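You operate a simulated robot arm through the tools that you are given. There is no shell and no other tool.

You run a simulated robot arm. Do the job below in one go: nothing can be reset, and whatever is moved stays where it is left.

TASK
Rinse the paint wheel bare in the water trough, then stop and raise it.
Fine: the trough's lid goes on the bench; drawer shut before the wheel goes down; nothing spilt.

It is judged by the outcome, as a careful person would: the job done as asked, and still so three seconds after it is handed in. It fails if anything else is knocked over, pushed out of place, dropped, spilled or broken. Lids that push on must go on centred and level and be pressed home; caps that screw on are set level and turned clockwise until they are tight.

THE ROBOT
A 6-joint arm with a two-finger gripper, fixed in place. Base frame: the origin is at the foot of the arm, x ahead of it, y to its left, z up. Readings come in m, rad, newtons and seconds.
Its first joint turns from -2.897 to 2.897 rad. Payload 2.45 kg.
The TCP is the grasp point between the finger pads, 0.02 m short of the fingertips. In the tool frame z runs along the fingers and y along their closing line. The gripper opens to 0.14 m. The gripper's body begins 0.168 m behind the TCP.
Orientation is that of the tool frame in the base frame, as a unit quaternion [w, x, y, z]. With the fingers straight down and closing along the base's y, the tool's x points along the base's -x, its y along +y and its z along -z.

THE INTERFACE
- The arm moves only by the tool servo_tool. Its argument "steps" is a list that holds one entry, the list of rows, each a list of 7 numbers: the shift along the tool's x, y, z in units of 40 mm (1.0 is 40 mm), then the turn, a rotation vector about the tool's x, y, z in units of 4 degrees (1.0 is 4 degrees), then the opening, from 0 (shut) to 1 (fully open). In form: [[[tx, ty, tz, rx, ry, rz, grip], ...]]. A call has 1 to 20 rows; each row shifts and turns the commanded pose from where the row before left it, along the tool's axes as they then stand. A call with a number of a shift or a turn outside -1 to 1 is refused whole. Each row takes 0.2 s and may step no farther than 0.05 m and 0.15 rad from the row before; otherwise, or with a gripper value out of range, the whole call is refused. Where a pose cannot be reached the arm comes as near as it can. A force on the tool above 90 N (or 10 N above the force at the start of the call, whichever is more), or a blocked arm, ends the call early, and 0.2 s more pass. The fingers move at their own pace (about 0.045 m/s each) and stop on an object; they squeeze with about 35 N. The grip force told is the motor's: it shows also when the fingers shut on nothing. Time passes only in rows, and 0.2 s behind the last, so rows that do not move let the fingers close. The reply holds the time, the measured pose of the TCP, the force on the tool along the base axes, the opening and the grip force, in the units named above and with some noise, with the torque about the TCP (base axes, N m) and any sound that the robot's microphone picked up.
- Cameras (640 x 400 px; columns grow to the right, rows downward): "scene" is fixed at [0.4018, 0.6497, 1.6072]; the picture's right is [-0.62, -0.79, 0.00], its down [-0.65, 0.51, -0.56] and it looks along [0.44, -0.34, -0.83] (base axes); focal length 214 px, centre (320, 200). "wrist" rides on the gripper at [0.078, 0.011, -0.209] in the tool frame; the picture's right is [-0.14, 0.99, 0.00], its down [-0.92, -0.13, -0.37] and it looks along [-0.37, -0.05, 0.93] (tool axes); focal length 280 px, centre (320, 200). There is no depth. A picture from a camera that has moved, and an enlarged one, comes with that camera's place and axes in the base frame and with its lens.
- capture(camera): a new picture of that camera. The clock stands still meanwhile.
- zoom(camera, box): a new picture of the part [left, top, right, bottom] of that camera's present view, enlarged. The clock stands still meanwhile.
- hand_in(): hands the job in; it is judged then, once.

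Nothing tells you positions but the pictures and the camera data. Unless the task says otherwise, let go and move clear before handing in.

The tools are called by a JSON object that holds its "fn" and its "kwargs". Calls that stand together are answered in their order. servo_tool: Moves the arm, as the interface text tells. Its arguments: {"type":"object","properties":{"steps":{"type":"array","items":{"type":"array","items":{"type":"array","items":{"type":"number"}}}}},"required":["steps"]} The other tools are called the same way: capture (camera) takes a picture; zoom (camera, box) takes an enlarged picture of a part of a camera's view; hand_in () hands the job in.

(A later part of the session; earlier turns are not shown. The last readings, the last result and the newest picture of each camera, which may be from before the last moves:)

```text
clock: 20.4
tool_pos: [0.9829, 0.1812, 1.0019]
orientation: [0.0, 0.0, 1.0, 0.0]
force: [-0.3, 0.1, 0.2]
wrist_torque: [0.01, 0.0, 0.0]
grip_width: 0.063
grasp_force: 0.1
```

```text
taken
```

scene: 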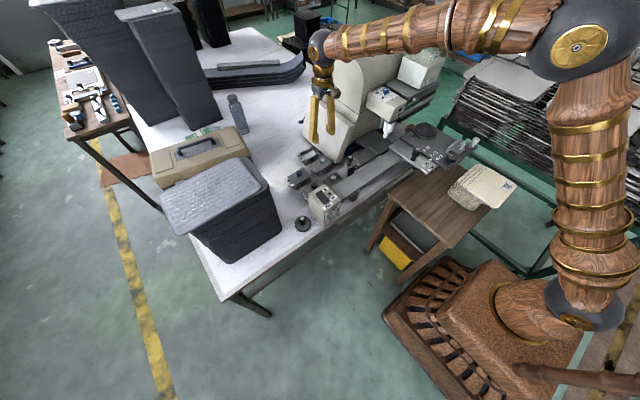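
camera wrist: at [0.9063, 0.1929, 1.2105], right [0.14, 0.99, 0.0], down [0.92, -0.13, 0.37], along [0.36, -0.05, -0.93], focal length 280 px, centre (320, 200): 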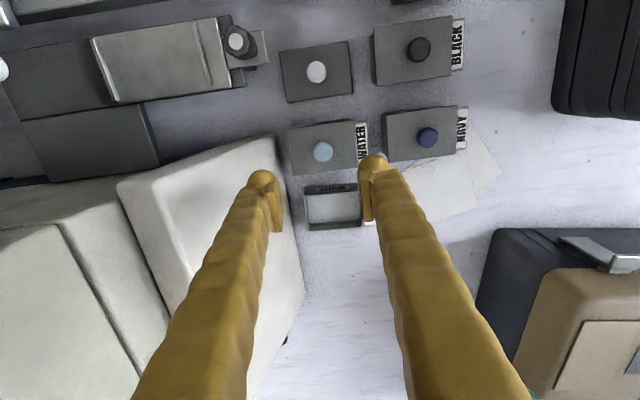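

The arm reaches directly above the WATER trough with the tool straight down. I'll zoom in to measure knob, lid and surroundings.

{"fn": "zoom", "kwargs": {"camera": "wrist", "box": [260, 90, 420, 240]}}

{"fn": "zoom", "kwargs": {"camera": "wrist", "box": [0, 0, 300, 200]}}

{"fn": "zoom", "kwargs": {"camera": "scene", "box": [280, 90, 370, 190]}}

```text
2.67 times, centred on (340, 165) of wrist
camera zoom: at [0.9063, 0.1929, 1.2105], right [0.14, 0.99, 0.0], down [0.92, -0.13, 0.37], along [0.36, -0.05, -0.93], focal length 748 px, centre (267, 293)
```

zoom: 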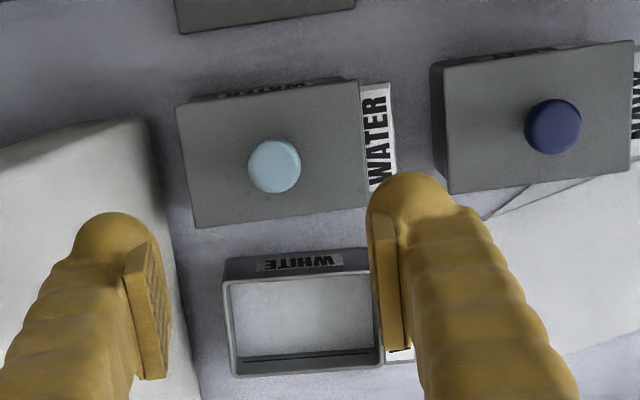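

```text
2.00 times, centred on (150, 100) of wrist
camera zoom: at [0.9063, 0.1929, 1.2105], right [0.14, 0.99, 0.0], down [0.92, -0.13, 0.37], along [0.36, -0.05, -0.93], focal length 561 px, centre (660, 400)
```

zoom: 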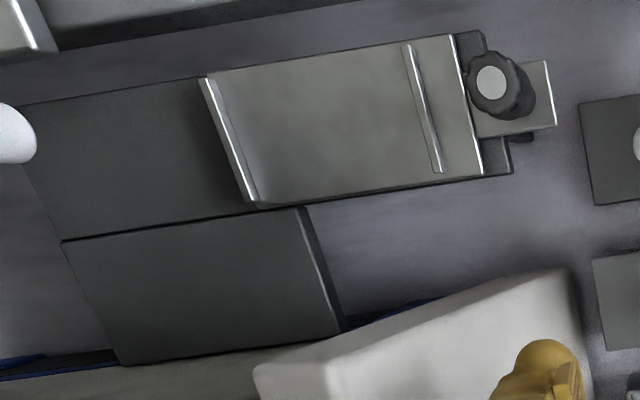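

```text
4.00 times, centred on (325, 140) of scene
camera zoom: at [0.4018, 0.6497, 1.6072], right [-0.62, -0.79, 0.0], down [-0.65, 0.51, -0.56], along [0.44, -0.34, -0.83], focal length 858 px, centre (300, 440)
```

zoom: 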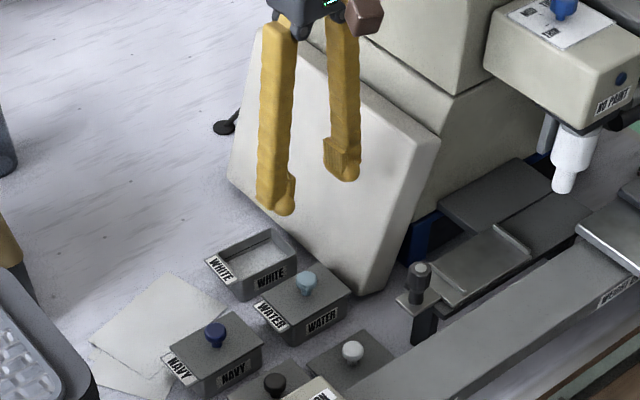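

The geometry is clear: the tray has two lips about 0.10 m apart that fit the trough body, and the wheel spindle hangs past its -y end. I'll descend over the WATER lid knob, stopping just above the lid, and check alignment before gripping.

{"fn": "servo_tool", "kwargs": {"steps": [[[-0.07, 0.09, 0.9, 0, 0, 0, 0.45], [0, 0, 0.9, 0, 0, 0, 0.45], [0, 0, 0.9, 0, 0, 0, 0.45], [0, 0, 0.7, 0, 0, 0, 0.45], [0, 0, 0.3, 0, 0, 0, 0.45], [0, 0, 0, 0, 0, 0, 0.45]]]}}

{"fn": "capture", "kwargs": {"camera": "wrist"}}

{"fn": "zoom", "kwargs": {"camera": "scene", "box": [280, 120, 350, 190]}}

```text
clock: 21.8
tool_pos: [0.9896, 0.1852, 0.8539]
orientation: [-0.001, 0.0, 1.0, -0.001]
force: [0.9, 0.4, -0.3]
wrist_torque: [-0.02, 0.0, -0.01]
grip_width: 0.0631
grasp_force: 0.2
```

```text
taken
camera wrist: at [0.9122, 0.1972, 1.0633], right [0.14, 0.99, 0.0], down [0.92, -0.13, 0.37], along [0.37, -0.05, -0.93], focal length 280 px, centre (320, 200)
```

wrist: 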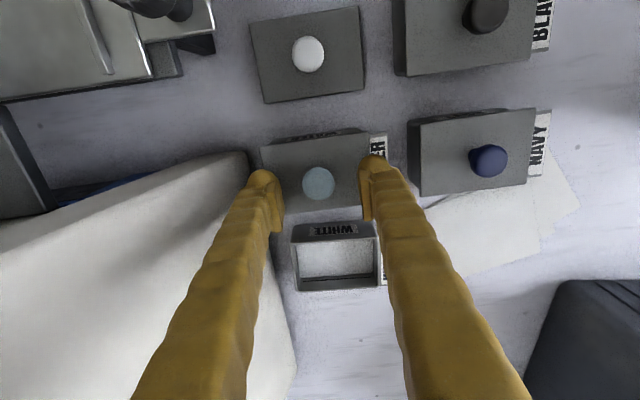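

```text
5.71 times, centred on (315, 155) of scene
camera zoom: at [0.4018, 0.6497, 1.6072], right [-0.62, -0.79, 0.0], down [-0.65, 0.51, -0.56], along [0.44, -0.34, -0.83], focal length 1226 px, centre (349, 457)
```

zoom: 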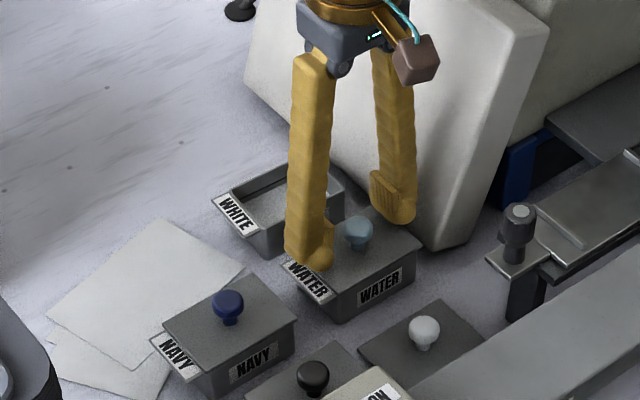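

The knob sits between the fingers, a few millimetres nearer the robot than the TCP. I'll nudge back, lower slightly, and close on it.

{"fn": "servo_tool", "kwargs": {"steps": [[[0.1, -0.02, 0.15, 0, 0, 0, 0.45], [0, 0, 0, 0, 0, 0, 0.2], [0, 0, 0, 0, 0, 0, 0.1], [0, 0, 0, 0, 0, 0, 0], [0, 0, 0, 0, 0, 0, 0], [0, 0, 0, 0, 0, 0, 0]]]}}

{"fn": "zoom", "kwargs": {"camera": "scene", "box": [290, 130, 350, 180]}}

{"fn": "capture", "kwargs": {"camera": "wrist"}}

```text
clock: 23.2
tool_pos: [0.9845, 0.1851, 0.8476]
orientation: [0.0, -0.001, 1.0, 0.0]
force: [0.1, 0.3, -0.6]
wrist_torque: [-0.01, -0.04, 0.0]
grip_width: 0.0201
grasp_force: 35.1
heard: snap
```

```text
8.00 times, centred on (320, 155) of scene
camera zoom: at [0.4018, 0.6497, 1.6072], right [-0.62, -0.79, 0.0], down [-0.65, 0.51, -0.56], along [0.44, -0.34, -0.83], focal length 1716 px, centre (320, 560)
```

zoom: 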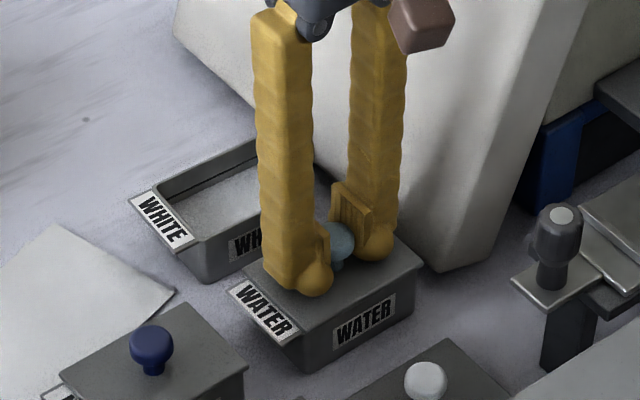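

```text
taken
camera wrist: at [0.9075, 0.1965, 1.0579], right [0.14, 0.99, 0.0], down [0.92, -0.13, 0.37], along [0.37, -0.05, -0.93], focal length 280 px, centre (320, 200)
```

wrist: 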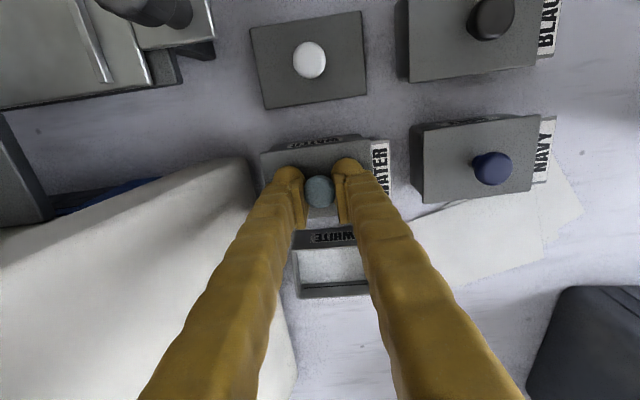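

The knob is gripped (width 0.020), and I heard a snap as the fingers closed. I'll lift only a few millimetres and look, to be sure the lid comes off cleanly without lifting the trough.

{"fn": "servo_tool", "kwargs": {"steps": [[[0, 0, -0.1, 0, 0, 0, 0], [0, 0, -0.1, 0, 0, 0, 0], [0, 0, -0.1, 0, 0, 0, 0], [0, 0, 0, 0, 0, 0, 0]]]}}

{"fn": "zoom", "kwargs": {"camera": "scene", "box": [290, 130, 350, 180]}}

{"fn": "zoom", "kwargs": {"camera": "wrist", "box": [240, 110, 420, 230]}}

```text
clock: 24.2
tool_pos: [0.9848, 0.1848, 0.8604]
orientation: [-0.001, 0.0, 1.0, -0.001]
force: [-0.9, -0.4, -0.4]
wrist_torque: [0.01, -0.01, 0.02]
grip_width: 0.0198
grasp_force: 34.7
```

```text
8.00 times, centred on (320, 155) of scene
camera zoom: at [0.4018, 0.6497, 1.6072], right [-0.62, -0.79, 0.0], down [-0.65, 0.51, -0.56], along [0.44, -0.34, -0.83], focal length 1716 px, centre (320, 560)
```

zoom: 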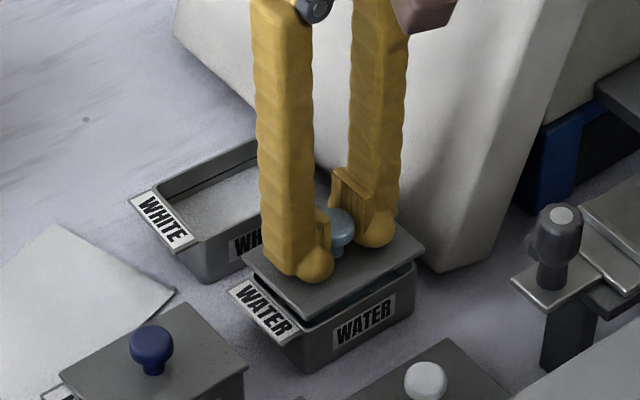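

```text
3.33 times, centred on (330, 170) of wrist
camera zoom: at [0.9072, 0.1965, 1.0699], right [0.14, 0.99, 0.0], down [0.92, -0.13, 0.37], along [0.37, -0.05, -0.93], focal length 935 px, centre (287, 300)
```

zoom: 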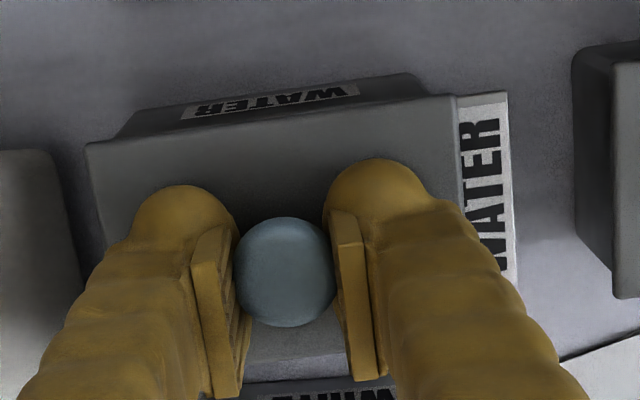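

The lid came off cleanly and the trough stayed put. I'll raise the lid and carry it high over to the free bench spot near (0.89, 0.44), starting the quarter turn there.

{"fn": "servo_tool", "kwargs": {"steps": [[[0, 0, -0.8, 0, 0, 0, 0], [0, 0, -1, 0, 0, 0, 0], [0, 0, -1, 0, 0, 0, 0], [0, 0, -1, 0, 0, 0, 0], [0, 0, -1, 0, 0, 0, 0], [0, 0, -1, 0, 0, 0, 0], [0.34, 0.91, 0, 0, 0, 0, 0], [0.34, 0.91, 0, 0, 0, 0, 0], [0.34, 0.91, 0, 0, 0, 0, 0], [0.34, 0.91, 0, 0, 0, 0, 0], [0.34, 0.91, 0, 0, 0, 0, 0], [0.34, 0.91, 0, 0, 0, 0, 0], [0.34, 0.91, 0, 0, 0, 0, 0]]]}}

{"fn": "capture", "kwargs": {"camera": "wrist"}}

{"fn": "zoom", "kwargs": {"camera": "scene", "box": [220, 100, 380, 240]}}

```text
clock: 27.0
tool_pos: [0.8904, 0.4364, 1.0906]
orientation: [0.0, 0.001, 1.0, 0.001]
force: [0.3, -0.5, -0.5]
wrist_torque: [0.01, 0.04, 0.01]
grip_width: 0.0202
grasp_force: 35.4
```

```text
taken
camera wrist: at [0.8131, 0.4478, 1.3001], right [0.14, 0.99, 0.0], down [0.92, -0.13, 0.37], along [0.36, -0.05, -0.93], focal length 280 px, centre (320, 200)
```

wrist: 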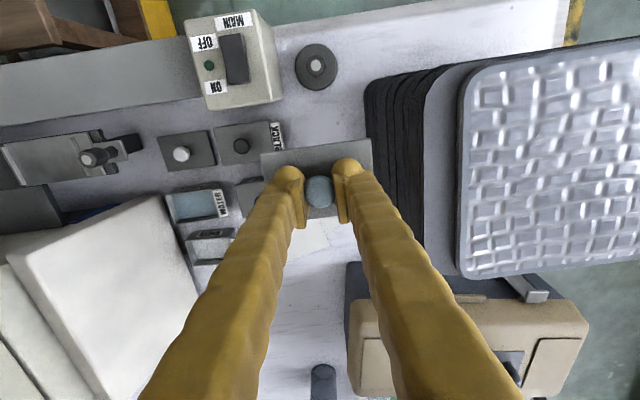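

```text
2.86 times, centred on (300, 170) of scene
camera zoom: at [0.4018, 0.6497, 1.6072], right [-0.62, -0.79, 0.0], down [-0.65, 0.51, -0.56], along [0.44, -0.34, -0.83], focal length 613 px, centre (377, 286)
```

zoom: 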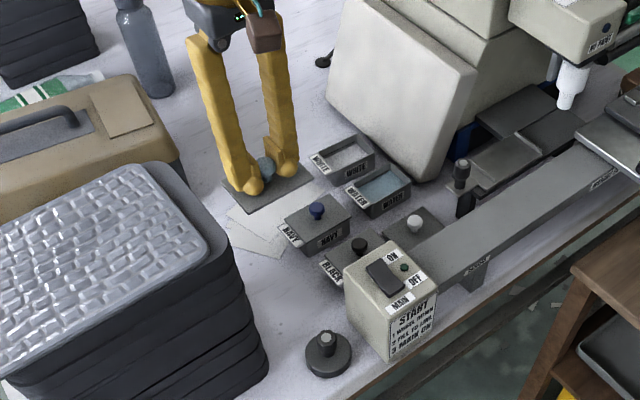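

The lid is held level and the water trough is visibly filled. I'll turn the tool a quarter turn so the lid's long side runs away from the robot and clears the bin.

{"fn": "servo_tool", "kwargs": {"steps": [[[0, 0, 0, 0, 0, -1, 0], [0, 0, 0, 0, 0, -1, 0], [0, 0, 0, 0, 0, -1, 0], [0, 0, 0, 0, 0, -1, 0], [0, 0, 0, 0, 0, -1, 0], [0, 0, 0, 0, 0, -1, 0], [0, 0, 0, 0, 0, -1, 0], [0, 0, 0, 0, 0, -1, 0], [0, 0, 0, 0, 0, -1, 0], [0, 0, 0, 0, 0, -1, 0], [0, 0, 0, 0, 0, -1, 0], [0, 0, 0, 0, 0, -1, 0], [0, 0, 0, 0, 0, -1, 0], [0, 0, 0, 0, 0, -1, 0], [0, 0, 0, 0, 0, -1, 0], [0, 0, 0, 0, 0, -1, 0], [0, 0, 0, 0, 0, -1, 0], [0, 0, 0, 0, 0, -1, 0], [0, 0, 0, 0, 0, -1, 0], [0, 0, 0, 0, 0, -1, 0]]]}}

{"fn": "servo_tool", "kwargs": {"steps": [[[0, 0, 0, 0, 0, -1, 0], [0, 0, 0, 0, 0, -1, 0], [0, 0, 0, 0, 0, -0.5, 0], [0, 0, 0, 0, 0, 0, 0]]]}}

{"fn": "capture", "kwargs": {"camera": "wrist"}}

{"fn": "zoom", "kwargs": {"camera": "scene", "box": [220, 100, 380, 240]}}

```text
clock: 31.2
tool_pos: [0.8899, 0.4395, 1.0916]
orientation: [0.0, -0.643, 0.766, 0.0]
force: [-0.4, 0.2, -0.1]
wrist_torque: [-0.02, 0.01, 0.02]
grip_width: 0.02
grasp_force: 35.3
```

```text
clock: 32.2
tool_pos: [0.8898, 0.4401, 1.0919]
orientation: [0.0, 0.707, -0.707, 0.0]
force: [0.7, -0.6, 0.1]
wrist_torque: [-0.02, -0.04, 0.01]
grip_width: 0.0199
grasp_force: 35.0
```

```text
taken
camera wrist: at [0.88, 0.3618, 1.302], right [-0.99, 0.14, 0.0], down [0.13, 0.92, 0.37], along [0.05, 0.37, -0.93], focal length 280 px, centre (320, 200)
```

wrist: 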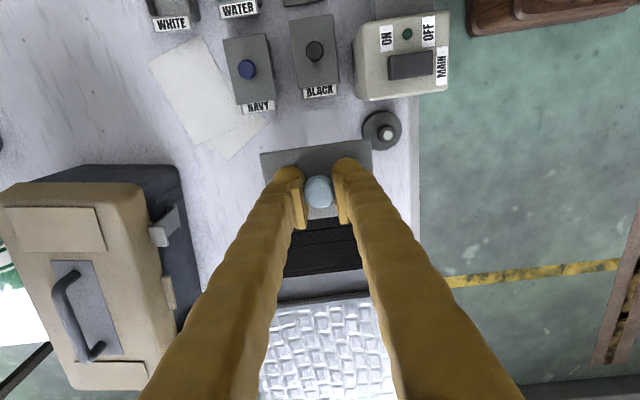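

```text
2.86 times, centred on (300, 170) of scene
camera zoom: at [0.4018, 0.6497, 1.6072], right [-0.62, -0.79, 0.0], down [-0.65, 0.51, -0.56], along [0.44, -0.34, -0.83], focal length 613 px, centre (377, 286)
```

zoom: 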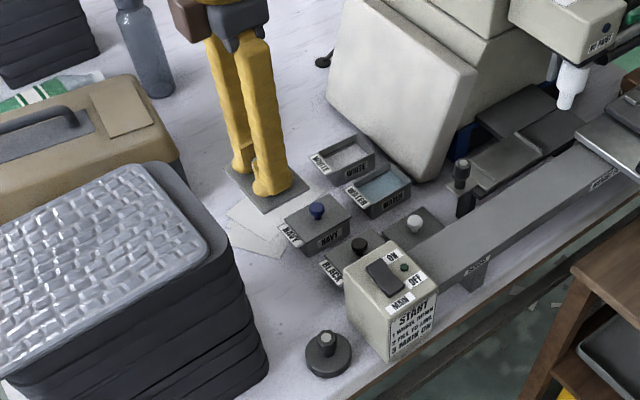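

The lid is now turned, and I'm above clear bench. I'll lower it to about 15 mm above its landing height and check clearances.

{"fn": "servo_tool", "kwargs": {"steps": [[[0, 0, 1, 0, 0, 0, 0], [0, 0, 1, 0, 0, 0, 0], [0, 0, 1, 0, 0, 0, 0], [0, 0, 1, 0, 0, 0, 0], [0, 0, 1, 0, 0, 0, 0], [0, 0, 0.9, 0, 0, 0, 0], [0, 0, 0.5, 0, 0, 0, 0], [0, 0, 0, 0, 0, 0, 0]]]}}

{"fn": "zoom", "kwargs": {"camera": "scene", "box": [240, 140, 360, 240]}}

{"fn": "capture", "kwargs": {"camera": "wrist"}}

```text
clock: 34.0
tool_pos: [0.8891, 0.4399, 0.8352]
orientation: [0.0, 0.707, -0.707, 0.0]
force: [0.4, -0.7, -0.2]
wrist_torque: [-0.03, -0.06, 0.02]
grip_width: 0.0201
grasp_force: 35.0
```

```text
4.00 times, centred on (300, 190) of scene
camera zoom: at [0.4018, 0.6497, 1.6072], right [-0.62, -0.79, 0.0], down [-0.65, 0.51, -0.56], along [0.44, -0.34, -0.83], focal length 858 px, centre (400, 240)
```

zoom: 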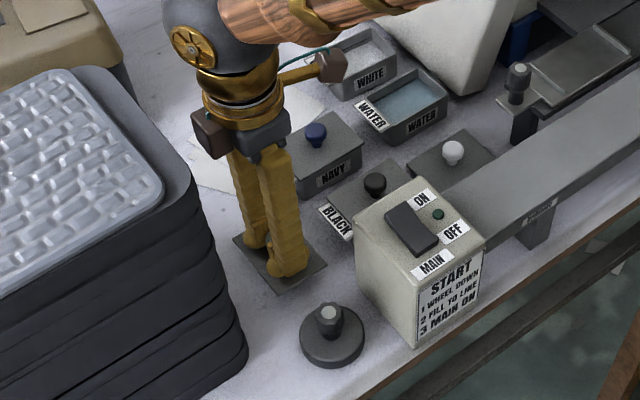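

```text
taken
camera wrist: at [0.8803, 0.3612, 1.0456], right [-0.99, 0.14, 0.0], down [0.13, 0.92, 0.37], along [0.05, 0.37, -0.93], focal length 280 px, centre (320, 200)
```

wrist: 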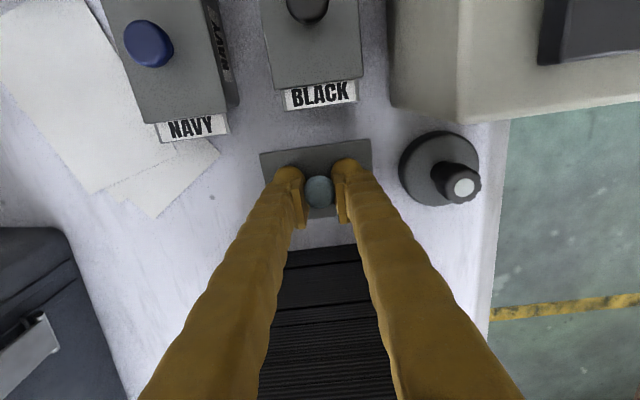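

Clearances look good. I'll lower in small steps until the lid touches the bench.

{"fn": "servo_tool", "kwargs": {"steps": [[[0, 0, 0.08, 0, 0, 0, 0], [0, 0, 0.08, 0, 0, 0, 0], [0, 0, 0.08, 0, 0, 0, 0], [0, 0, 0.08, 0, 0, 0, 0], [0, 0, 0.08, 0, 0, 0, 0], [0, 0, 0, 0, 0, 0, 0]]]}}

{"fn": "zoom", "kwargs": {"camera": "scene", "box": [270, 185, 320, 225]}}

```text
clock: 35.4
tool_pos: [0.89, 0.4386, 0.8205]
orientation: [0.0, -0.707, 0.707, 0.0]
force: [-0.3, 0.5, -1.1]
wrist_torque: [0.04, -0.02, 0.04]
grip_width: 0.0201
grasp_force: 34.8
```

```text
10.00 times, centred on (295, 205) of scene
camera zoom: at [0.4018, 0.6497, 1.6072], right [-0.62, -0.79, 0.0], down [-0.65, 0.51, -0.56], along [0.44, -0.34, -0.83], focal length 2145 px, centre (570, 150)
```

zoom: 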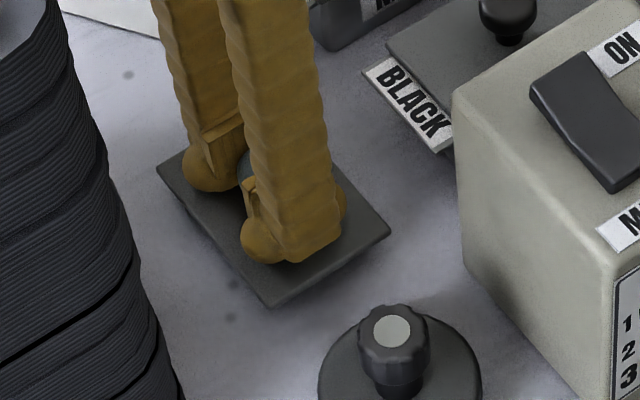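

{"fn": "servo_tool", "kwargs": {"steps": [[[0, 0, 0.05, 0, 0, 0, 0], [0, 0, 0.05, 0, 0, 0, 0], [0, 0, 0.05, 0, 0, 0, 0], [0, 0, 0, 0, 0, 0, 0]]]}}

{"fn": "zoom", "kwargs": {"camera": "scene", "box": [270, 185, 320, 225]}}

```text
clock: 36.4
tool_pos: [0.8886, 0.4399, 0.8142]
orientation: [0.0, 0.707, -0.707, -0.001]
force: [-1.3, -0.1, -1.2]
wrist_torque: [0.01, 0.01, -0.02]
grip_width: 0.0203
grasp_force: 35.4
```

```text
10.00 times, centred on (295, 205) of scene
camera zoom: at [0.4018, 0.6497, 1.6072], right [-0.62, -0.79, 0.0], down [-0.65, 0.51, -0.56], along [0.44, -0.34, -0.83], focal length 2145 px, centre (570, 150)
```

zoom: 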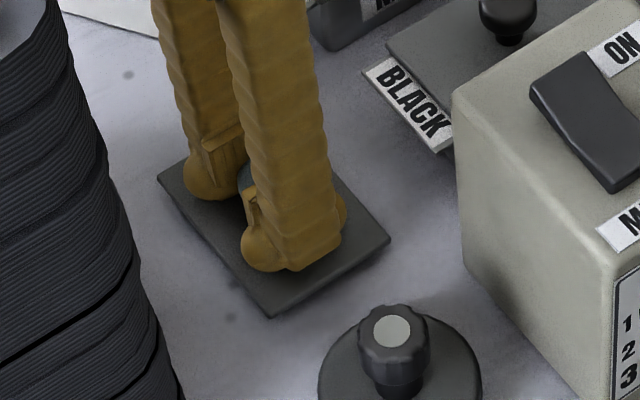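

The lid is nearly down with no contact force yet. I'll continue in finer steps.

{"fn": "servo_tool", "kwargs": {"steps": [[[0, 0, 0.04, 0, 0, 0, 0], [0, 0, 0.04, 0, 0, 0, 0], [0, 0, 0, 0, 0, 0, 0]]]}}

{"fn": "zoom", "kwargs": {"camera": "scene", "box": [270, 185, 320, 225]}}

```text
clock: 37.2
tool_pos: [0.8901, 0.4386, 0.8125]
orientation: [0.0, 0.707, -0.707, 0.0]
force: [0.1, -0.1, -0.3]
wrist_torque: [0.0, -0.02, -0.02]
grip_width: 0.0203
grasp_force: 35.4
```

```text
10.00 times, centred on (295, 205) of scene
camera zoom: at [0.4018, 0.6497, 1.6072], right [-0.62, -0.79, 0.0], down [-0.65, 0.51, -0.56], along [0.44, -0.34, -0.83], focal length 2145 px, centre (570, 150)
```

zoom: 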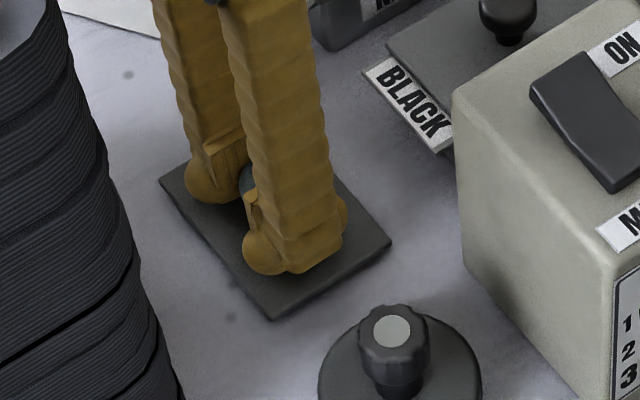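

{"fn": "servo_tool", "kwargs": {"steps": [[[0, 0, 0.03, 0, 0, 0, 0], [0, 0, 0.03, 0, 0, 0, 0], [0, 0, 0, 0, 0, 0, 0]]]}}

{"fn": "servo_tool", "kwargs": {"steps": [[[0, 0, 0.03, 0, 0, 0, 0], [0, 0, 0.03, 0, 0, 0, 0], [0, 0, 0, 0, 0, 0, 0]]]}}

{"fn": "zoom", "kwargs": {"camera": "scene", "box": [270, 185, 320, 225]}}

```text
clock: 38.0
tool_pos: [0.8889, 0.439, 0.8092]
orientation: [-0.001, 0.707, -0.707, 0.0]
force: [4.5, 0.9, 17.7]
wrist_torque: [-0.06, -0.02, 0.03]
grip_width: 0.02
grasp_force: 34.8
```

```text
clock: 38.8
tool_pos: [0.8902, 0.4391, 0.809]
orientation: [-0.002, 0.707, -0.707, 0.0]
force: [-1.7, -3.4, 59.9]
wrist_torque: [-0.16, 0.13, -0.04]
grip_width: 0.02
grasp_force: 35.0
```

```text
10.00 times, centred on (295, 205) of scene
camera zoom: at [0.4018, 0.6497, 1.6072], right [-0.62, -0.79, 0.0], down [-0.65, 0.51, -0.56], along [0.44, -0.34, -0.83], focal length 2145 px, centre (570, 150)
```

zoom: 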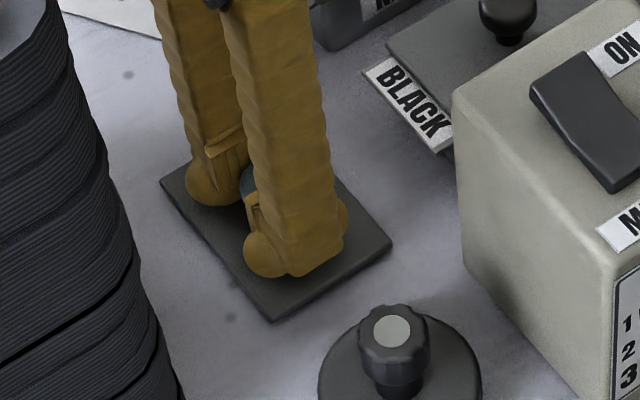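

Contact with the bench is confirmed (about 60 N pressing). I'll relieve the pressure and open the fingers.

{"fn": "servo_tool", "kwargs": {"steps": [[[0, 0, -0.075, 0, 0, 0, 0], [0, 0, 0, 0, 0, 0, 0], [0, 0, 0, 0, 0, 0, 0.15], [0, 0, 0, 0, 0, 0, 0.3], [0, 0, 0, 0, 0, 0, 0.4], [0, 0, 0, 0, 0, 0, 0.4], [0, 0, 0, 0, 0, 0, 0.4]]]}}

{"fn": "zoom", "kwargs": {"camera": "scene", "box": [270, 185, 320, 225]}}

```text
clock: 40.4
tool_pos: [0.8895, 0.4391, 0.8093]
orientation: [0.001, -0.707, 0.707, 0.0]
force: [-1.5, 0.2, 2.8]
wrist_torque: [0.0, -0.09, 0.02]
grip_width: 0.0541
grasp_force: 0.1
```

```text
10.00 times, centred on (295, 205) of scene
camera zoom: at [0.4018, 0.6497, 1.6072], right [-0.62, -0.79, 0.0], down [-0.65, 0.51, -0.56], along [0.44, -0.34, -0.83], focal length 2145 px, centre (570, 150)
```

zoom: 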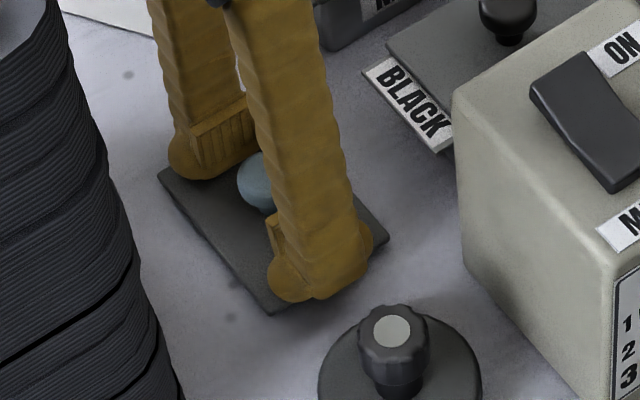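

The lid is released. I'll rise straight up and check how it rests.

{"fn": "servo_tool", "kwargs": {"steps": [[[0, 0, -0.3, 0, 0, 0, 0.4], [0, 0, -0.6, 0, 0, 0, 0.4], [0, 0, -1, 0, 0, 0, 0.4], [0, 0, -1, 0, 0, 0, 0.4], [0, 0, -1, 0, 0, 0, 0.4], [0, 0, 0, 0, 0, 0, 0.4]]]}}

{"fn": "zoom", "kwargs": {"camera": "scene", "box": [270, 185, 320, 225]}}

{"fn": "capture", "kwargs": {"camera": "wrist"}}

```text
clock: 41.8
tool_pos: [0.8862, 0.4394, 0.963]
orientation: [0.0, 0.707, -0.707, 0.0]
force: [-0.4, 0.4, 0.4]
wrist_torque: [0.0, -0.01, -0.01]
grip_width: 0.0561
grasp_force: 0.1
```

```text
10.00 times, centred on (295, 205) of scene
camera zoom: at [0.4018, 0.6497, 1.6072], right [-0.62, -0.79, 0.0], down [-0.65, 0.51, -0.56], along [0.44, -0.34, -0.83], focal length 2145 px, centre (570, 150)
```

zoom: 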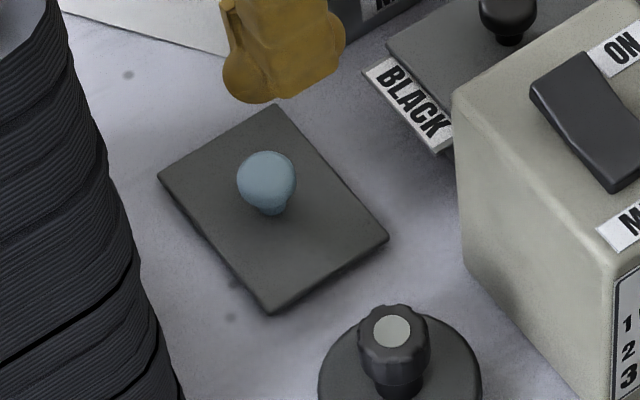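

```text
taken
camera wrist: at [0.8769, 0.3613, 1.1723], right [-0.99, 0.14, 0.0], down [0.13, 0.92, 0.37], along [0.05, 0.37, -0.93], focal length 280 px, centre (320, 200)
```

wrist: 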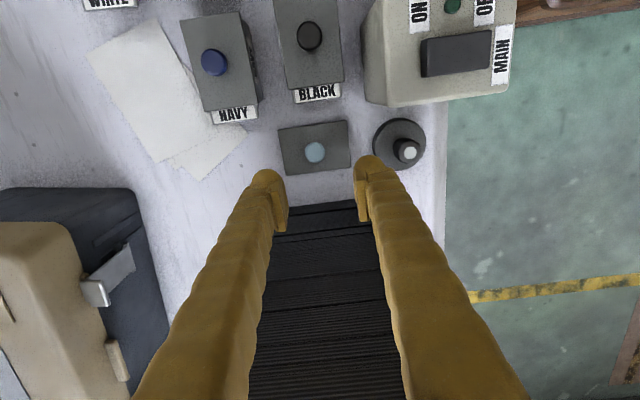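

The WATER lid lies flat on the bench, clear of everything. Next I'll raise, swing back over the troughs and turn the tool so its camera faces +y, to grip the trough across its narrow sides.

{"fn": "servo_tool", "kwargs": {"steps": [[[0, 0, -0.95, 0, 0, 0, 0.6], [0, 0, -0.95, 0, 0, 0, 0.6], [0, 0, -0.95, 0, 0, 0, 0.6], [0, 0, -0.95, 0, 0, 0, 0.6], [1, -0.45, 0, 0, 0, 0, 0.6], [1, -0.45, 0, 0, 0, 0, 0.6], [1, -0.45, 0, 0, 0, 0, 0.6], [1, -0.45, 0, 0, 0, 0, 0.6], [1, -0.45, 0, 0, 0, 0, 0.6], [0, 0, 0, 0, 0, 1, 0.6], [0, 0, 0, 0, 0, 1, 0.6], [0, 0, 0, 0, 0, 1, 0.6], [0, 0, 0, 0, 0, 1, 0.6], [0, 0, 0, 0, 0, 1, 0.6], [0, 0, 0, 0, 0, 1, 0.6], [0, 0, 0, 0, 0, 1, 0.6], [0, 0, 0, 0, 0, 1, 0.6], [0, 0, 0, 0, 0, 1, 0.6], [0, 0, 0, 0, 0, 1, 0.6], [0, 0, 0, 0, 0, 1, 0.6]]]}}

{"fn": "servo_tool", "kwargs": {"steps": [[[0, 0, 0, 0, 0, 1, 0.6], [0, 0, 0, 0, 0, 1, 0.6], [0, 0, 0, 0, 0, 1, 0.6], [0, 0, 0, 0, 0, 1, 0.6], [0, 0, 0, 0, 0, 1, 0.6], [0, 0, 0, 0, 0, 1, 0.6], [0, 0, 0, 0, 0, 1, 0.6], [0, 0, 0, 0, 0, 1, 0.6], [0, 0, 0, 0, 0, 1, 0.6], [0, 0, 0, 0, 0, 1, 0.6], [0, 0, 0, 0, 0, 1, 0.6], [0, 0, 0, 0, 0, 1, 0.6], [0, 0, 0, 0, 0, 1, 0.6], [0, 0, 0, 0, 0, 1, 0.6], [0, 0, 0, 0, 0, 1, 0.6], [0, 0, 0, 0, 0, 1, 0.6], [0, 0, 0, 0, 0, 1, 0.6], [0, 0, 0, 0, 0, 1, 0.6], [0, 0, 0, 0, 0, 1, 0.6], [0, 0, 0, 0, 0, 1, 0.6]]]}}

{"fn": "servo_tool", "kwargs": {"steps": [[[0, 0, 0, 0, 0, 1, 0.6], [0, 0, 0, 0, 0, 1, 0.6], [0, 0, 0, 0, 0, 1, 0.6], [0, 0, 0, 0, 0, 1, 0.6], [0, 0, 0, 0, 0, 1, 0.6], [0, 0, 0, 0, 0, 1, 0.6], [0, 0, 0, 0, 0, 1, 0.6], [0, 0, 0, 0, 0, 1, 0.6], [0, 0, 0, 0, 0, 1, 0.6], [0, 0, 0, 0, 0, 1, 0.6], [0, 0, 0, 0, 0, 1, 0.6], [0, 0, 0, 0, 0, 1, 0.6], [0, 0, 0, 0, 0, 1, 0.6], [0, 0, 0, 0, 0, 1, 0.6], [0, 0, 0, 0, 0, 0, 0.6]]]}}

{"fn": "capture", "kwargs": {"camera": "wrist"}}

```text
clock: 46.0
tool_pos: [0.9793, 0.2387, 1.1174]
orientation: [0.0, -0.39, 0.921, 0.0]
force: [0.3, -0.2, -0.2]
wrist_torque: [-0.02, -0.01, 0.0]
grip_width: 0.0842
grasp_force: 0.0
```

```text
clock: 50.2
tool_pos: [0.9792, 0.2384, 1.1179]
orientation: [0.001, 0.293, 0.956, 0.001]
force: [0.1, -0.1, 0.2]
wrist_torque: [0.02, 0.0, -0.02]
grip_width: 0.0841
grasp_force: 0.0
```

```text
clock: 53.4
tool_pos: [0.9784, 0.2385, 1.1177]
orientation: [0.001, 0.707, 0.707, 0.0]
force: [0.0, 0.4, 0.7]
wrist_torque: [-0.02, -0.02, -0.03]
grip_width: 0.0839
grasp_force: 0.0
```

```text
taken
camera wrist: at [0.9915, 0.3174, 1.3267], right [0.99, -0.14, 0.0], down [-0.13, -0.92, 0.37], along [-0.05, -0.36, -0.93], focal length 280 px, centre (320, 200)
```

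wrist: 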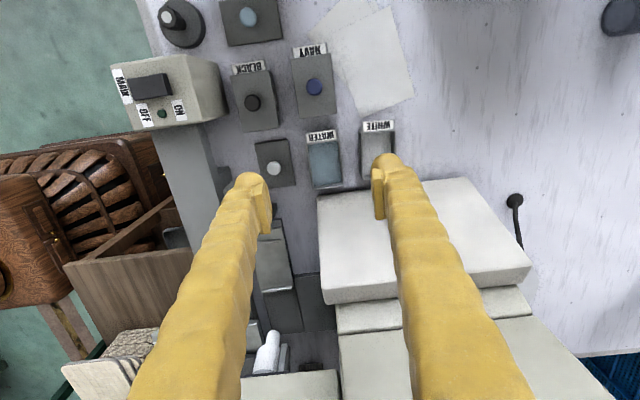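

The tool now faces the right way. I'll zoom on the open WATER trough to check its water level and exact edges.

{"fn": "zoom", "kwargs": {"camera": "wrist", "box": [280, 110, 400, 210]}}

{"fn": "zoom", "kwargs": {"camera": "scene", "box": [290, 135, 350, 185]}}

{"fn": "zoom", "kwargs": {"camera": "wrist", "box": [220, 200, 360, 400]}}

```text
4.00 times, centred on (340, 160) of wrist
camera zoom: at [0.9915, 0.3174, 1.3267], right [0.99, -0.14, 0.0], down [-0.13, -0.92, 0.37], along [-0.05, -0.36, -0.93], focal length 1122 px, centre (240, 360)
```

zoom: 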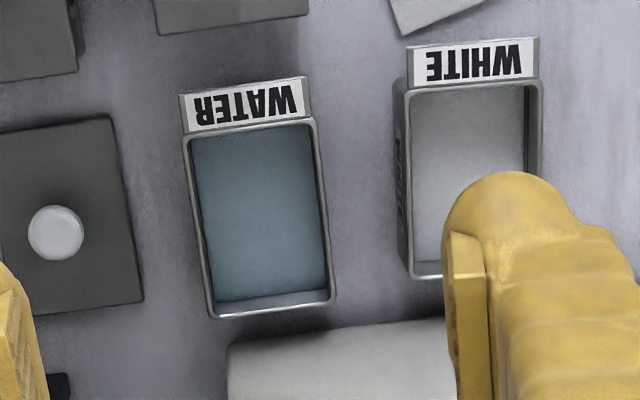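

```text
8.00 times, centred on (320, 160) of scene
camera zoom: at [0.4018, 0.6497, 1.6072], right [-0.62, -0.79, 0.0], down [-0.65, 0.51, -0.56], along [0.44, -0.34, -0.83], focal length 1716 px, centre (320, 520)
```

zoom: 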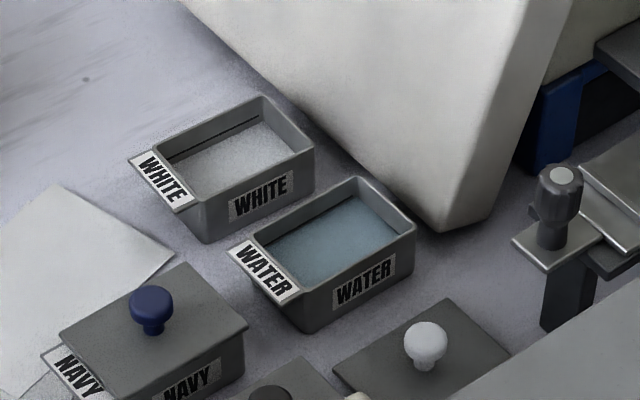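

```text
2.00 times, centred on (290, 300) of wrist
camera zoom: at [0.9915, 0.3174, 1.3267], right [0.99, -0.14, 0.0], down [-0.13, -0.92, 0.37], along [-0.05, -0.36, -0.93], focal length 561 px, centre (380, 0)
```

zoom: 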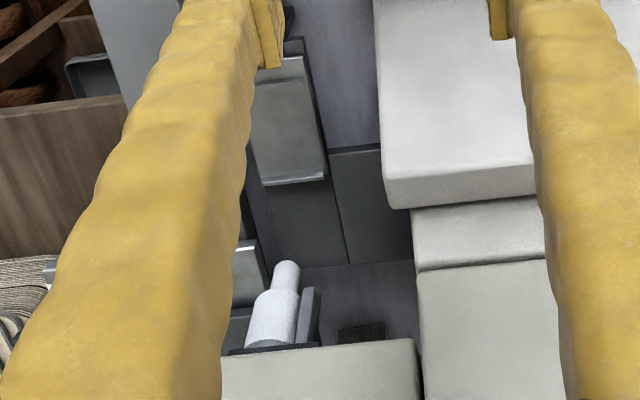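

The trough is filled level with its line, and its rim is 60 × 88 mm centred near (0.983, 0.185). I'll move over it and come down to just above the rim to check alignment.

{"fn": "servo_tool", "kwargs": {"steps": [[[-0.67, 0.06, 0, 0, 0, 0, 0.6], [-0.67, 0.06, 0, 0, 0, 0, 0.6], [0, 0, 0.9, 0, 0, 0, 0.6], [0, 0, 0.9, 0, 0, 0, 0.6], [0, 0, 0.9, 0, 0, 0, 0.6], [0, 0, 0.9, 0, 0, 0, 0.6], [0, 0, 0.9, 0, 0, 0, 0.6], [0, 0, 0.9, 0, 0, 0, 0.6], [0, 0, 0.4, 0, 0, 0, 0.6], [0, 0, 0, 0, 0, 0, 0.6]]]}}

{"fn": "capture", "kwargs": {"camera": "wrist"}}

{"fn": "zoom", "kwargs": {"camera": "scene", "box": [285, 115, 355, 185]}}

```text
clock: 55.6
tool_pos: [0.986, 0.1854, 0.885]
orientation: [0.0, 0.707, 0.707, 0.0]
force: [-0.1, 0.2, 0.4]
wrist_torque: [-0.02, -0.02, 0.01]
grip_width: 0.0837
grasp_force: 0.0
```

```text
taken
camera wrist: at [0.9972, 0.2644, 1.095], right [0.99, -0.14, 0.0], down [-0.13, -0.92, 0.37], along [-0.05, -0.36, -0.93], focal length 280 px, centre (320, 200)
```

wrist: 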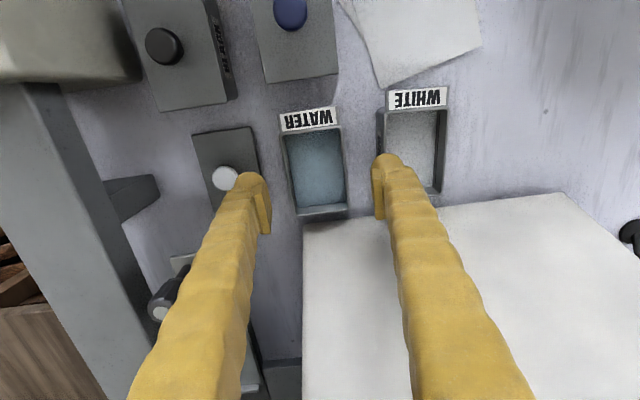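

```text
5.71 times, centred on (320, 150) of scene
camera zoom: at [0.4018, 0.6497, 1.6072], right [-0.62, -0.79, 0.0], down [-0.65, 0.51, -0.56], along [0.44, -0.34, -0.83], focal length 1226 px, centre (320, 486)
```

zoom: 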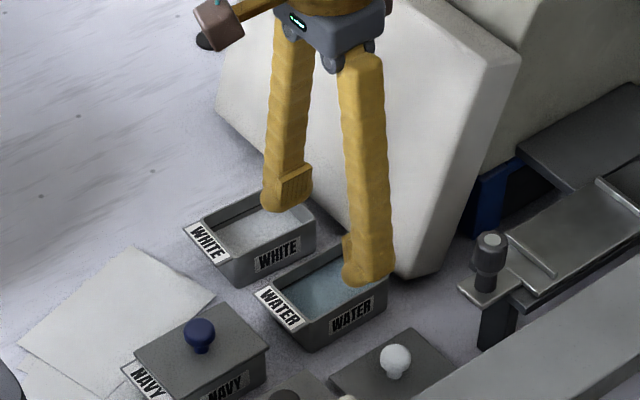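

The trough is centred to within about 3 mm, and there is about 10 mm of free space on each outer side. I'll correct that and lower the fingers alongside the walls.

{"fn": "servo_tool", "kwargs": {"steps": [[[0, -0.075, 0, 0, 0, 0, 0.6], [0, 0, 0.7, 0, 0, 0, 0.6], [0, 0, 0.6, 0, 0, 0, 0.6], [0, 0, 0.4, 0, 0, 0, 0.6], [0, 0, 0.2, 0, 0, 0, 0.6], [0, 0, 0, 0, 0, 0, 0.6]]]}}

{"fn": "capture", "kwargs": {"camera": "wrist"}}

{"fn": "zoom", "kwargs": {"camera": "scene", "box": [285, 130, 355, 190]}}

```text
clock: 57.0
tool_pos: [0.9821, 0.1863, 0.81]
orientation: [0.0, 0.707, 0.707, 0.001]
force: [0.2, 0.0, 0.9]
wrist_torque: [-0.01, 0.0, 0.0]
grip_width: 0.0841
grasp_force: 0.1
```

```text
taken
camera wrist: at [0.9939, 0.2653, 1.0182], right [0.99, -0.14, 0.0], down [-0.13, -0.92, 0.37], along [-0.05, -0.36, -0.93], focal length 280 px, centre (320, 200)
```

wrist: 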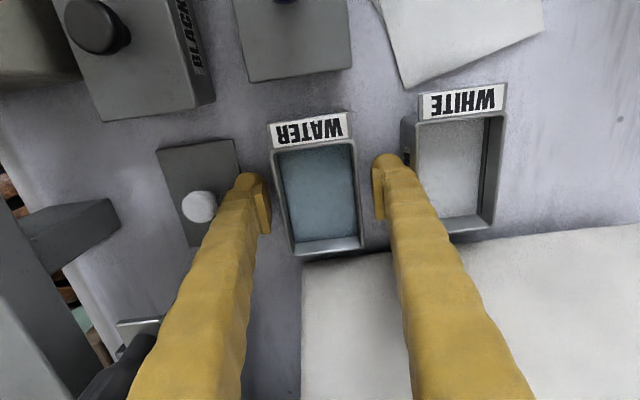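

```text
6.67 times, centred on (320, 160) of scene
camera zoom: at [0.4018, 0.6497, 1.6072], right [-0.62, -0.79, 0.0], down [-0.65, 0.51, -0.56], along [0.44, -0.34, -0.83], focal length 1430 px, centre (320, 467)
```

zoom: 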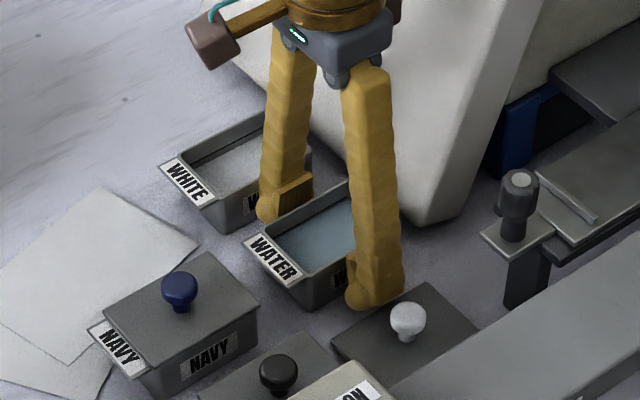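

Both fingers are alongside the trough walls. I'll close gently and confirm the grip.

{"fn": "servo_tool", "kwargs": {"steps": [[[0, 0, 0, 0, 0, 0, 0.52], [0, 0, 0, 0, 0, 0, 0.47], [0, 0, 0, 0, 0, 0, 0.44], [0, 0, 0, 0, 0, 0, 0.41], [0, 0, 0, 0, 0, 0, 0.38], [0, 0, 0, 0, 0, 0, 0.3], [0, 0, 0, 0, 0, 0, 0.3], [0, 0, 0, 0, 0, 0, 0.3]]]}}

{"fn": "capture", "kwargs": {"camera": "wrist"}}

{"fn": "zoom", "kwargs": {"camera": "scene", "box": [285, 130, 355, 190]}}

```text
clock: 58.8
tool_pos: [0.9827, 0.1861, 0.8105]
orientation: [0.0, 0.707, 0.707, -0.001]
force: [-0.2, -0.3, 0.5]
wrist_torque: [0.01, 0.03, -0.02]
grip_width: 0.0619
grasp_force: 35.3
```

```text
taken
camera wrist: at [0.994, 0.2653, 1.0187], right [0.99, -0.14, 0.0], down [-0.13, -0.92, 0.37], along [-0.05, -0.36, -0.93], focal length 280 px, centre (320, 200)
```

wrist: 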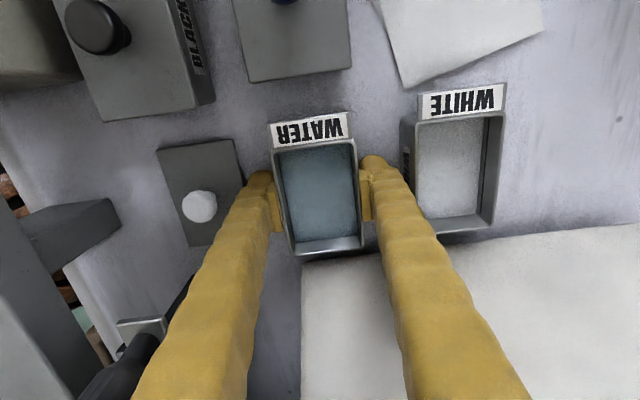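

```text
6.67 times, centred on (320, 160) of scene
camera zoom: at [0.4018, 0.6497, 1.6072], right [-0.62, -0.79, 0.0], down [-0.65, 0.51, -0.56], along [0.44, -0.34, -0.83], focal length 1430 px, centre (320, 467)
```

zoom: 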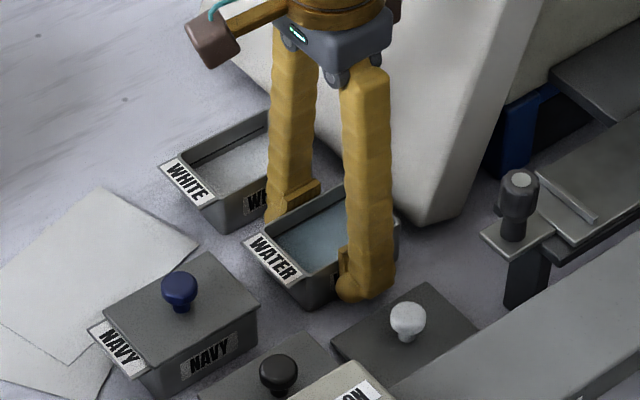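

The trough is held squarely at 62 mm. I'll lift it very gently by about a centimetre first and check that it stays level.

{"fn": "servo_tool", "kwargs": {"steps": [[[0, 0, -0.05, 0, 0, 0, 0.3], [0, 0, -0.1, 0, 0, 0, 0.3], [0, 0, -0.1, 0, 0, 0, 0.3], [0, 0, -0.05, 0, 0, 0, 0.3], [0, 0, 0, 0, 0, 0, 0.3]]]}}

{"fn": "zoom", "kwargs": {"camera": "scene", "box": [285, 130, 355, 190]}}

```text
clock: 60.0
tool_pos: [0.9819, 0.1866, 0.8206]
orientation: [0.0, 0.706, 0.708, 0.0]
force: [0.3, -0.7, -2.5]
wrist_torque: [0.0, 0.01, 0.01]
grip_width: 0.0623
grasp_force: 35.1
```

```text
6.67 times, centred on (320, 160) of scene
camera zoom: at [0.4018, 0.6497, 1.6072], right [-0.62, -0.79, 0.0], down [-0.65, 0.51, -0.56], along [0.44, -0.34, -0.83], focal length 1430 px, centre (320, 467)
```

zoom: 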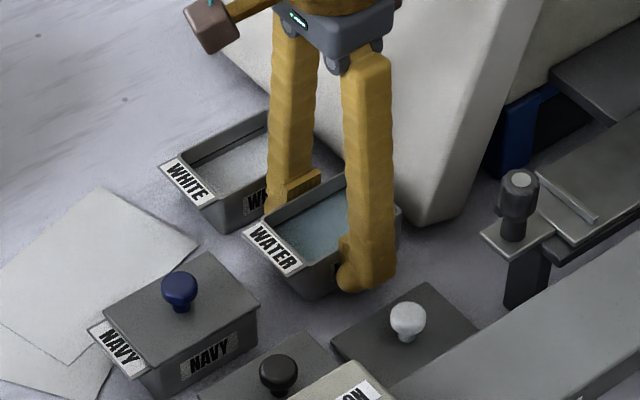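

The trough lifts level and the water is calm. I'll continue lifting smoothly to clear the tray, drawer knob and lips.

{"fn": "servo_tool", "kwargs": {"steps": [[[0, 0, -0.05, 0, 0, 0, 0.3], [0, 0, -0.12, 0, 0, 0, 0.3], [0, 0, -0.2, 0, 0, 0, 0.3], [0, 0, -0.28, 0, 0, 0, 0.3], [0, 0, -0.34, 0, 0, 0, 0.3], [0, 0, -0.36, 0, 0, 0, 0.3], [0, 0, -0.36, 0, 0, 0, 0.3], [0, 0, -0.36, 0, 0, 0, 0.3], [0, 0, -0.36, 0, 0, 0, 0.3], [0, 0, -0.36, 0, 0, 0, 0.3], [0, 0, -0.36, 0, 0, 0, 0.3], [0, 0, -0.36, 0, 0, 0, 0.3], [0, 0, -0.36, 0, 0, 0, 0.3], [0, 0, -0.36, 0, 0, 0, 0.3], [0, 0, -0.34, 0, 0, 0, 0.3], [0, 0, -0.26, 0, 0, 0, 0.3], [0, 0, -0.18, 0, 0, 0, 0.3], [0, 0, -0.1, 0, 0, 0, 0.3], [0, 0, -0.04, 0, 0, 0, 0.3], [0, 0, 0, 0, 0, 0, 0.3]]]}}

{"fn": "zoom", "kwargs": {"camera": "scene", "box": [290, 90, 390, 180]}}

{"fn": "capture", "kwargs": {"camera": "wrist"}}

```text
clock: 64.2
tool_pos: [0.9823, 0.1835, 1.0271]
orientation: [0.0, 0.707, 0.707, 0.0]
force: [0.1, -0.5, -2.1]
wrist_torque: [-0.02, 0.0, 0.0]
grip_width: 0.062
grasp_force: 35.1
```

```text
4.44 times, centred on (340, 135) of scene
camera zoom: at [0.4018, 0.6497, 1.6072], right [-0.62, -0.79, 0.0], down [-0.65, 0.51, -0.56], along [0.44, -0.34, -0.83], focal length 953 px, centre (231, 489)
```

zoom: 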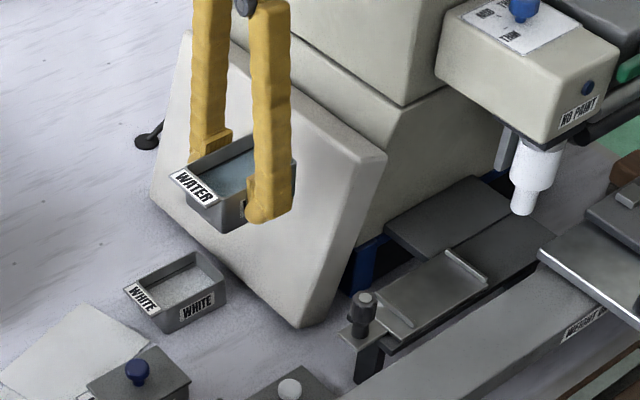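

```text
taken
camera wrist: at [0.9939, 0.2643, 1.2373], right [0.99, -0.14, 0.0], down [-0.13, -0.92, 0.37], along [-0.05, -0.36, -0.93], focal length 280 px, centre (320, 200)
```

wrist: 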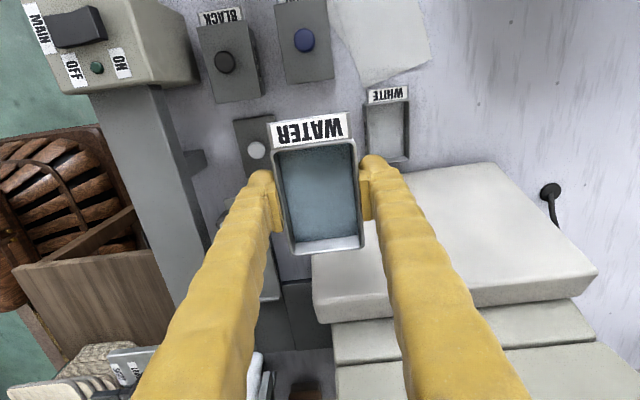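

The trough hangs level at a safe height. I'll move it smoothly toward the robot first, to pass clear of the leaning panel.

{"fn": "servo_tool", "kwargs": {"steps": [[[0, -0.05, 0, 0, 0, 0, 0.3], [0, -0.12, 0, 0, 0, 0, 0.3], [0, -0.2, 0, 0, 0, 0, 0.3], [0, -0.27, 0, 0, 0, 0, 0.3], [0, -0.29, 0, 0, 0, 0, 0.3], [0, -0.29, 0, 0, 0, 0, 0.3], [0, -0.29, 0, 0, 0, 0, 0.3], [0, -0.29, 0, 0, 0, 0, 0.3], [0, -0.29, 0, 0, 0, 0, 0.3], [0, -0.29, 0, 0, 0, 0, 0.3], [0, -0.27, 0, 0, 0, 0, 0.3], [0, -0.2, 0, 0, 0, 0, 0.3], [0, -0.12, 0, 0, 0, 0, 0.3], [0, -0.05, 0, 0, 0, 0, 0.3], [0, 0, 0, 0, 0, 0, 0.3]]]}}

{"fn": "capture", "kwargs": {"camera": "wrist"}}

{"fn": "zoom", "kwargs": {"camera": "scene", "box": [310, 90, 420, 180]}}

```text
clock: 67.4
tool_pos: [0.8591, 0.1848, 1.0264]
orientation: [0.0, 0.707, 0.707, 0.0]
force: [0.3, -0.9, -2.6]
wrist_torque: [0.0, 0.01, -0.01]
grip_width: 0.0619
grasp_force: 34.7
```

```text
taken
camera wrist: at [0.8717, 0.264, 1.2371], right [0.99, -0.14, 0.0], down [-0.13, -0.92, 0.37], along [-0.05, -0.36, -0.93], focal length 280 px, centre (320, 200)
```

wrist: 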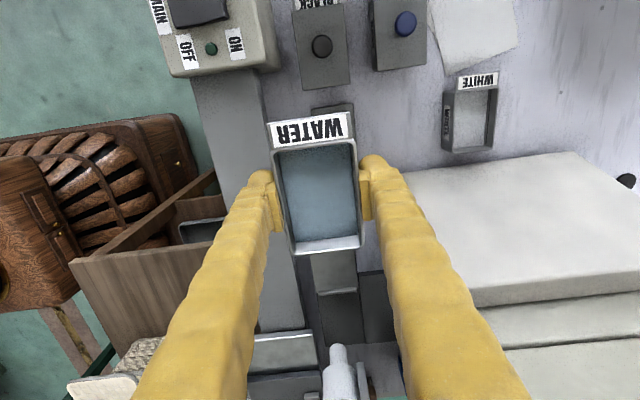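

```text
4.44 times, centred on (365, 135) of scene
camera zoom: at [0.4018, 0.6497, 1.6072], right [-0.62, -0.79, 0.0], down [-0.65, 0.51, -0.56], along [0.44, -0.34, -0.83], focal length 953 px, centre (120, 489)
```

zoom: 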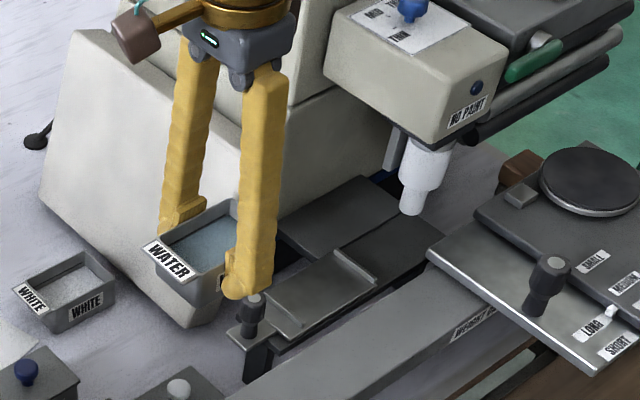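

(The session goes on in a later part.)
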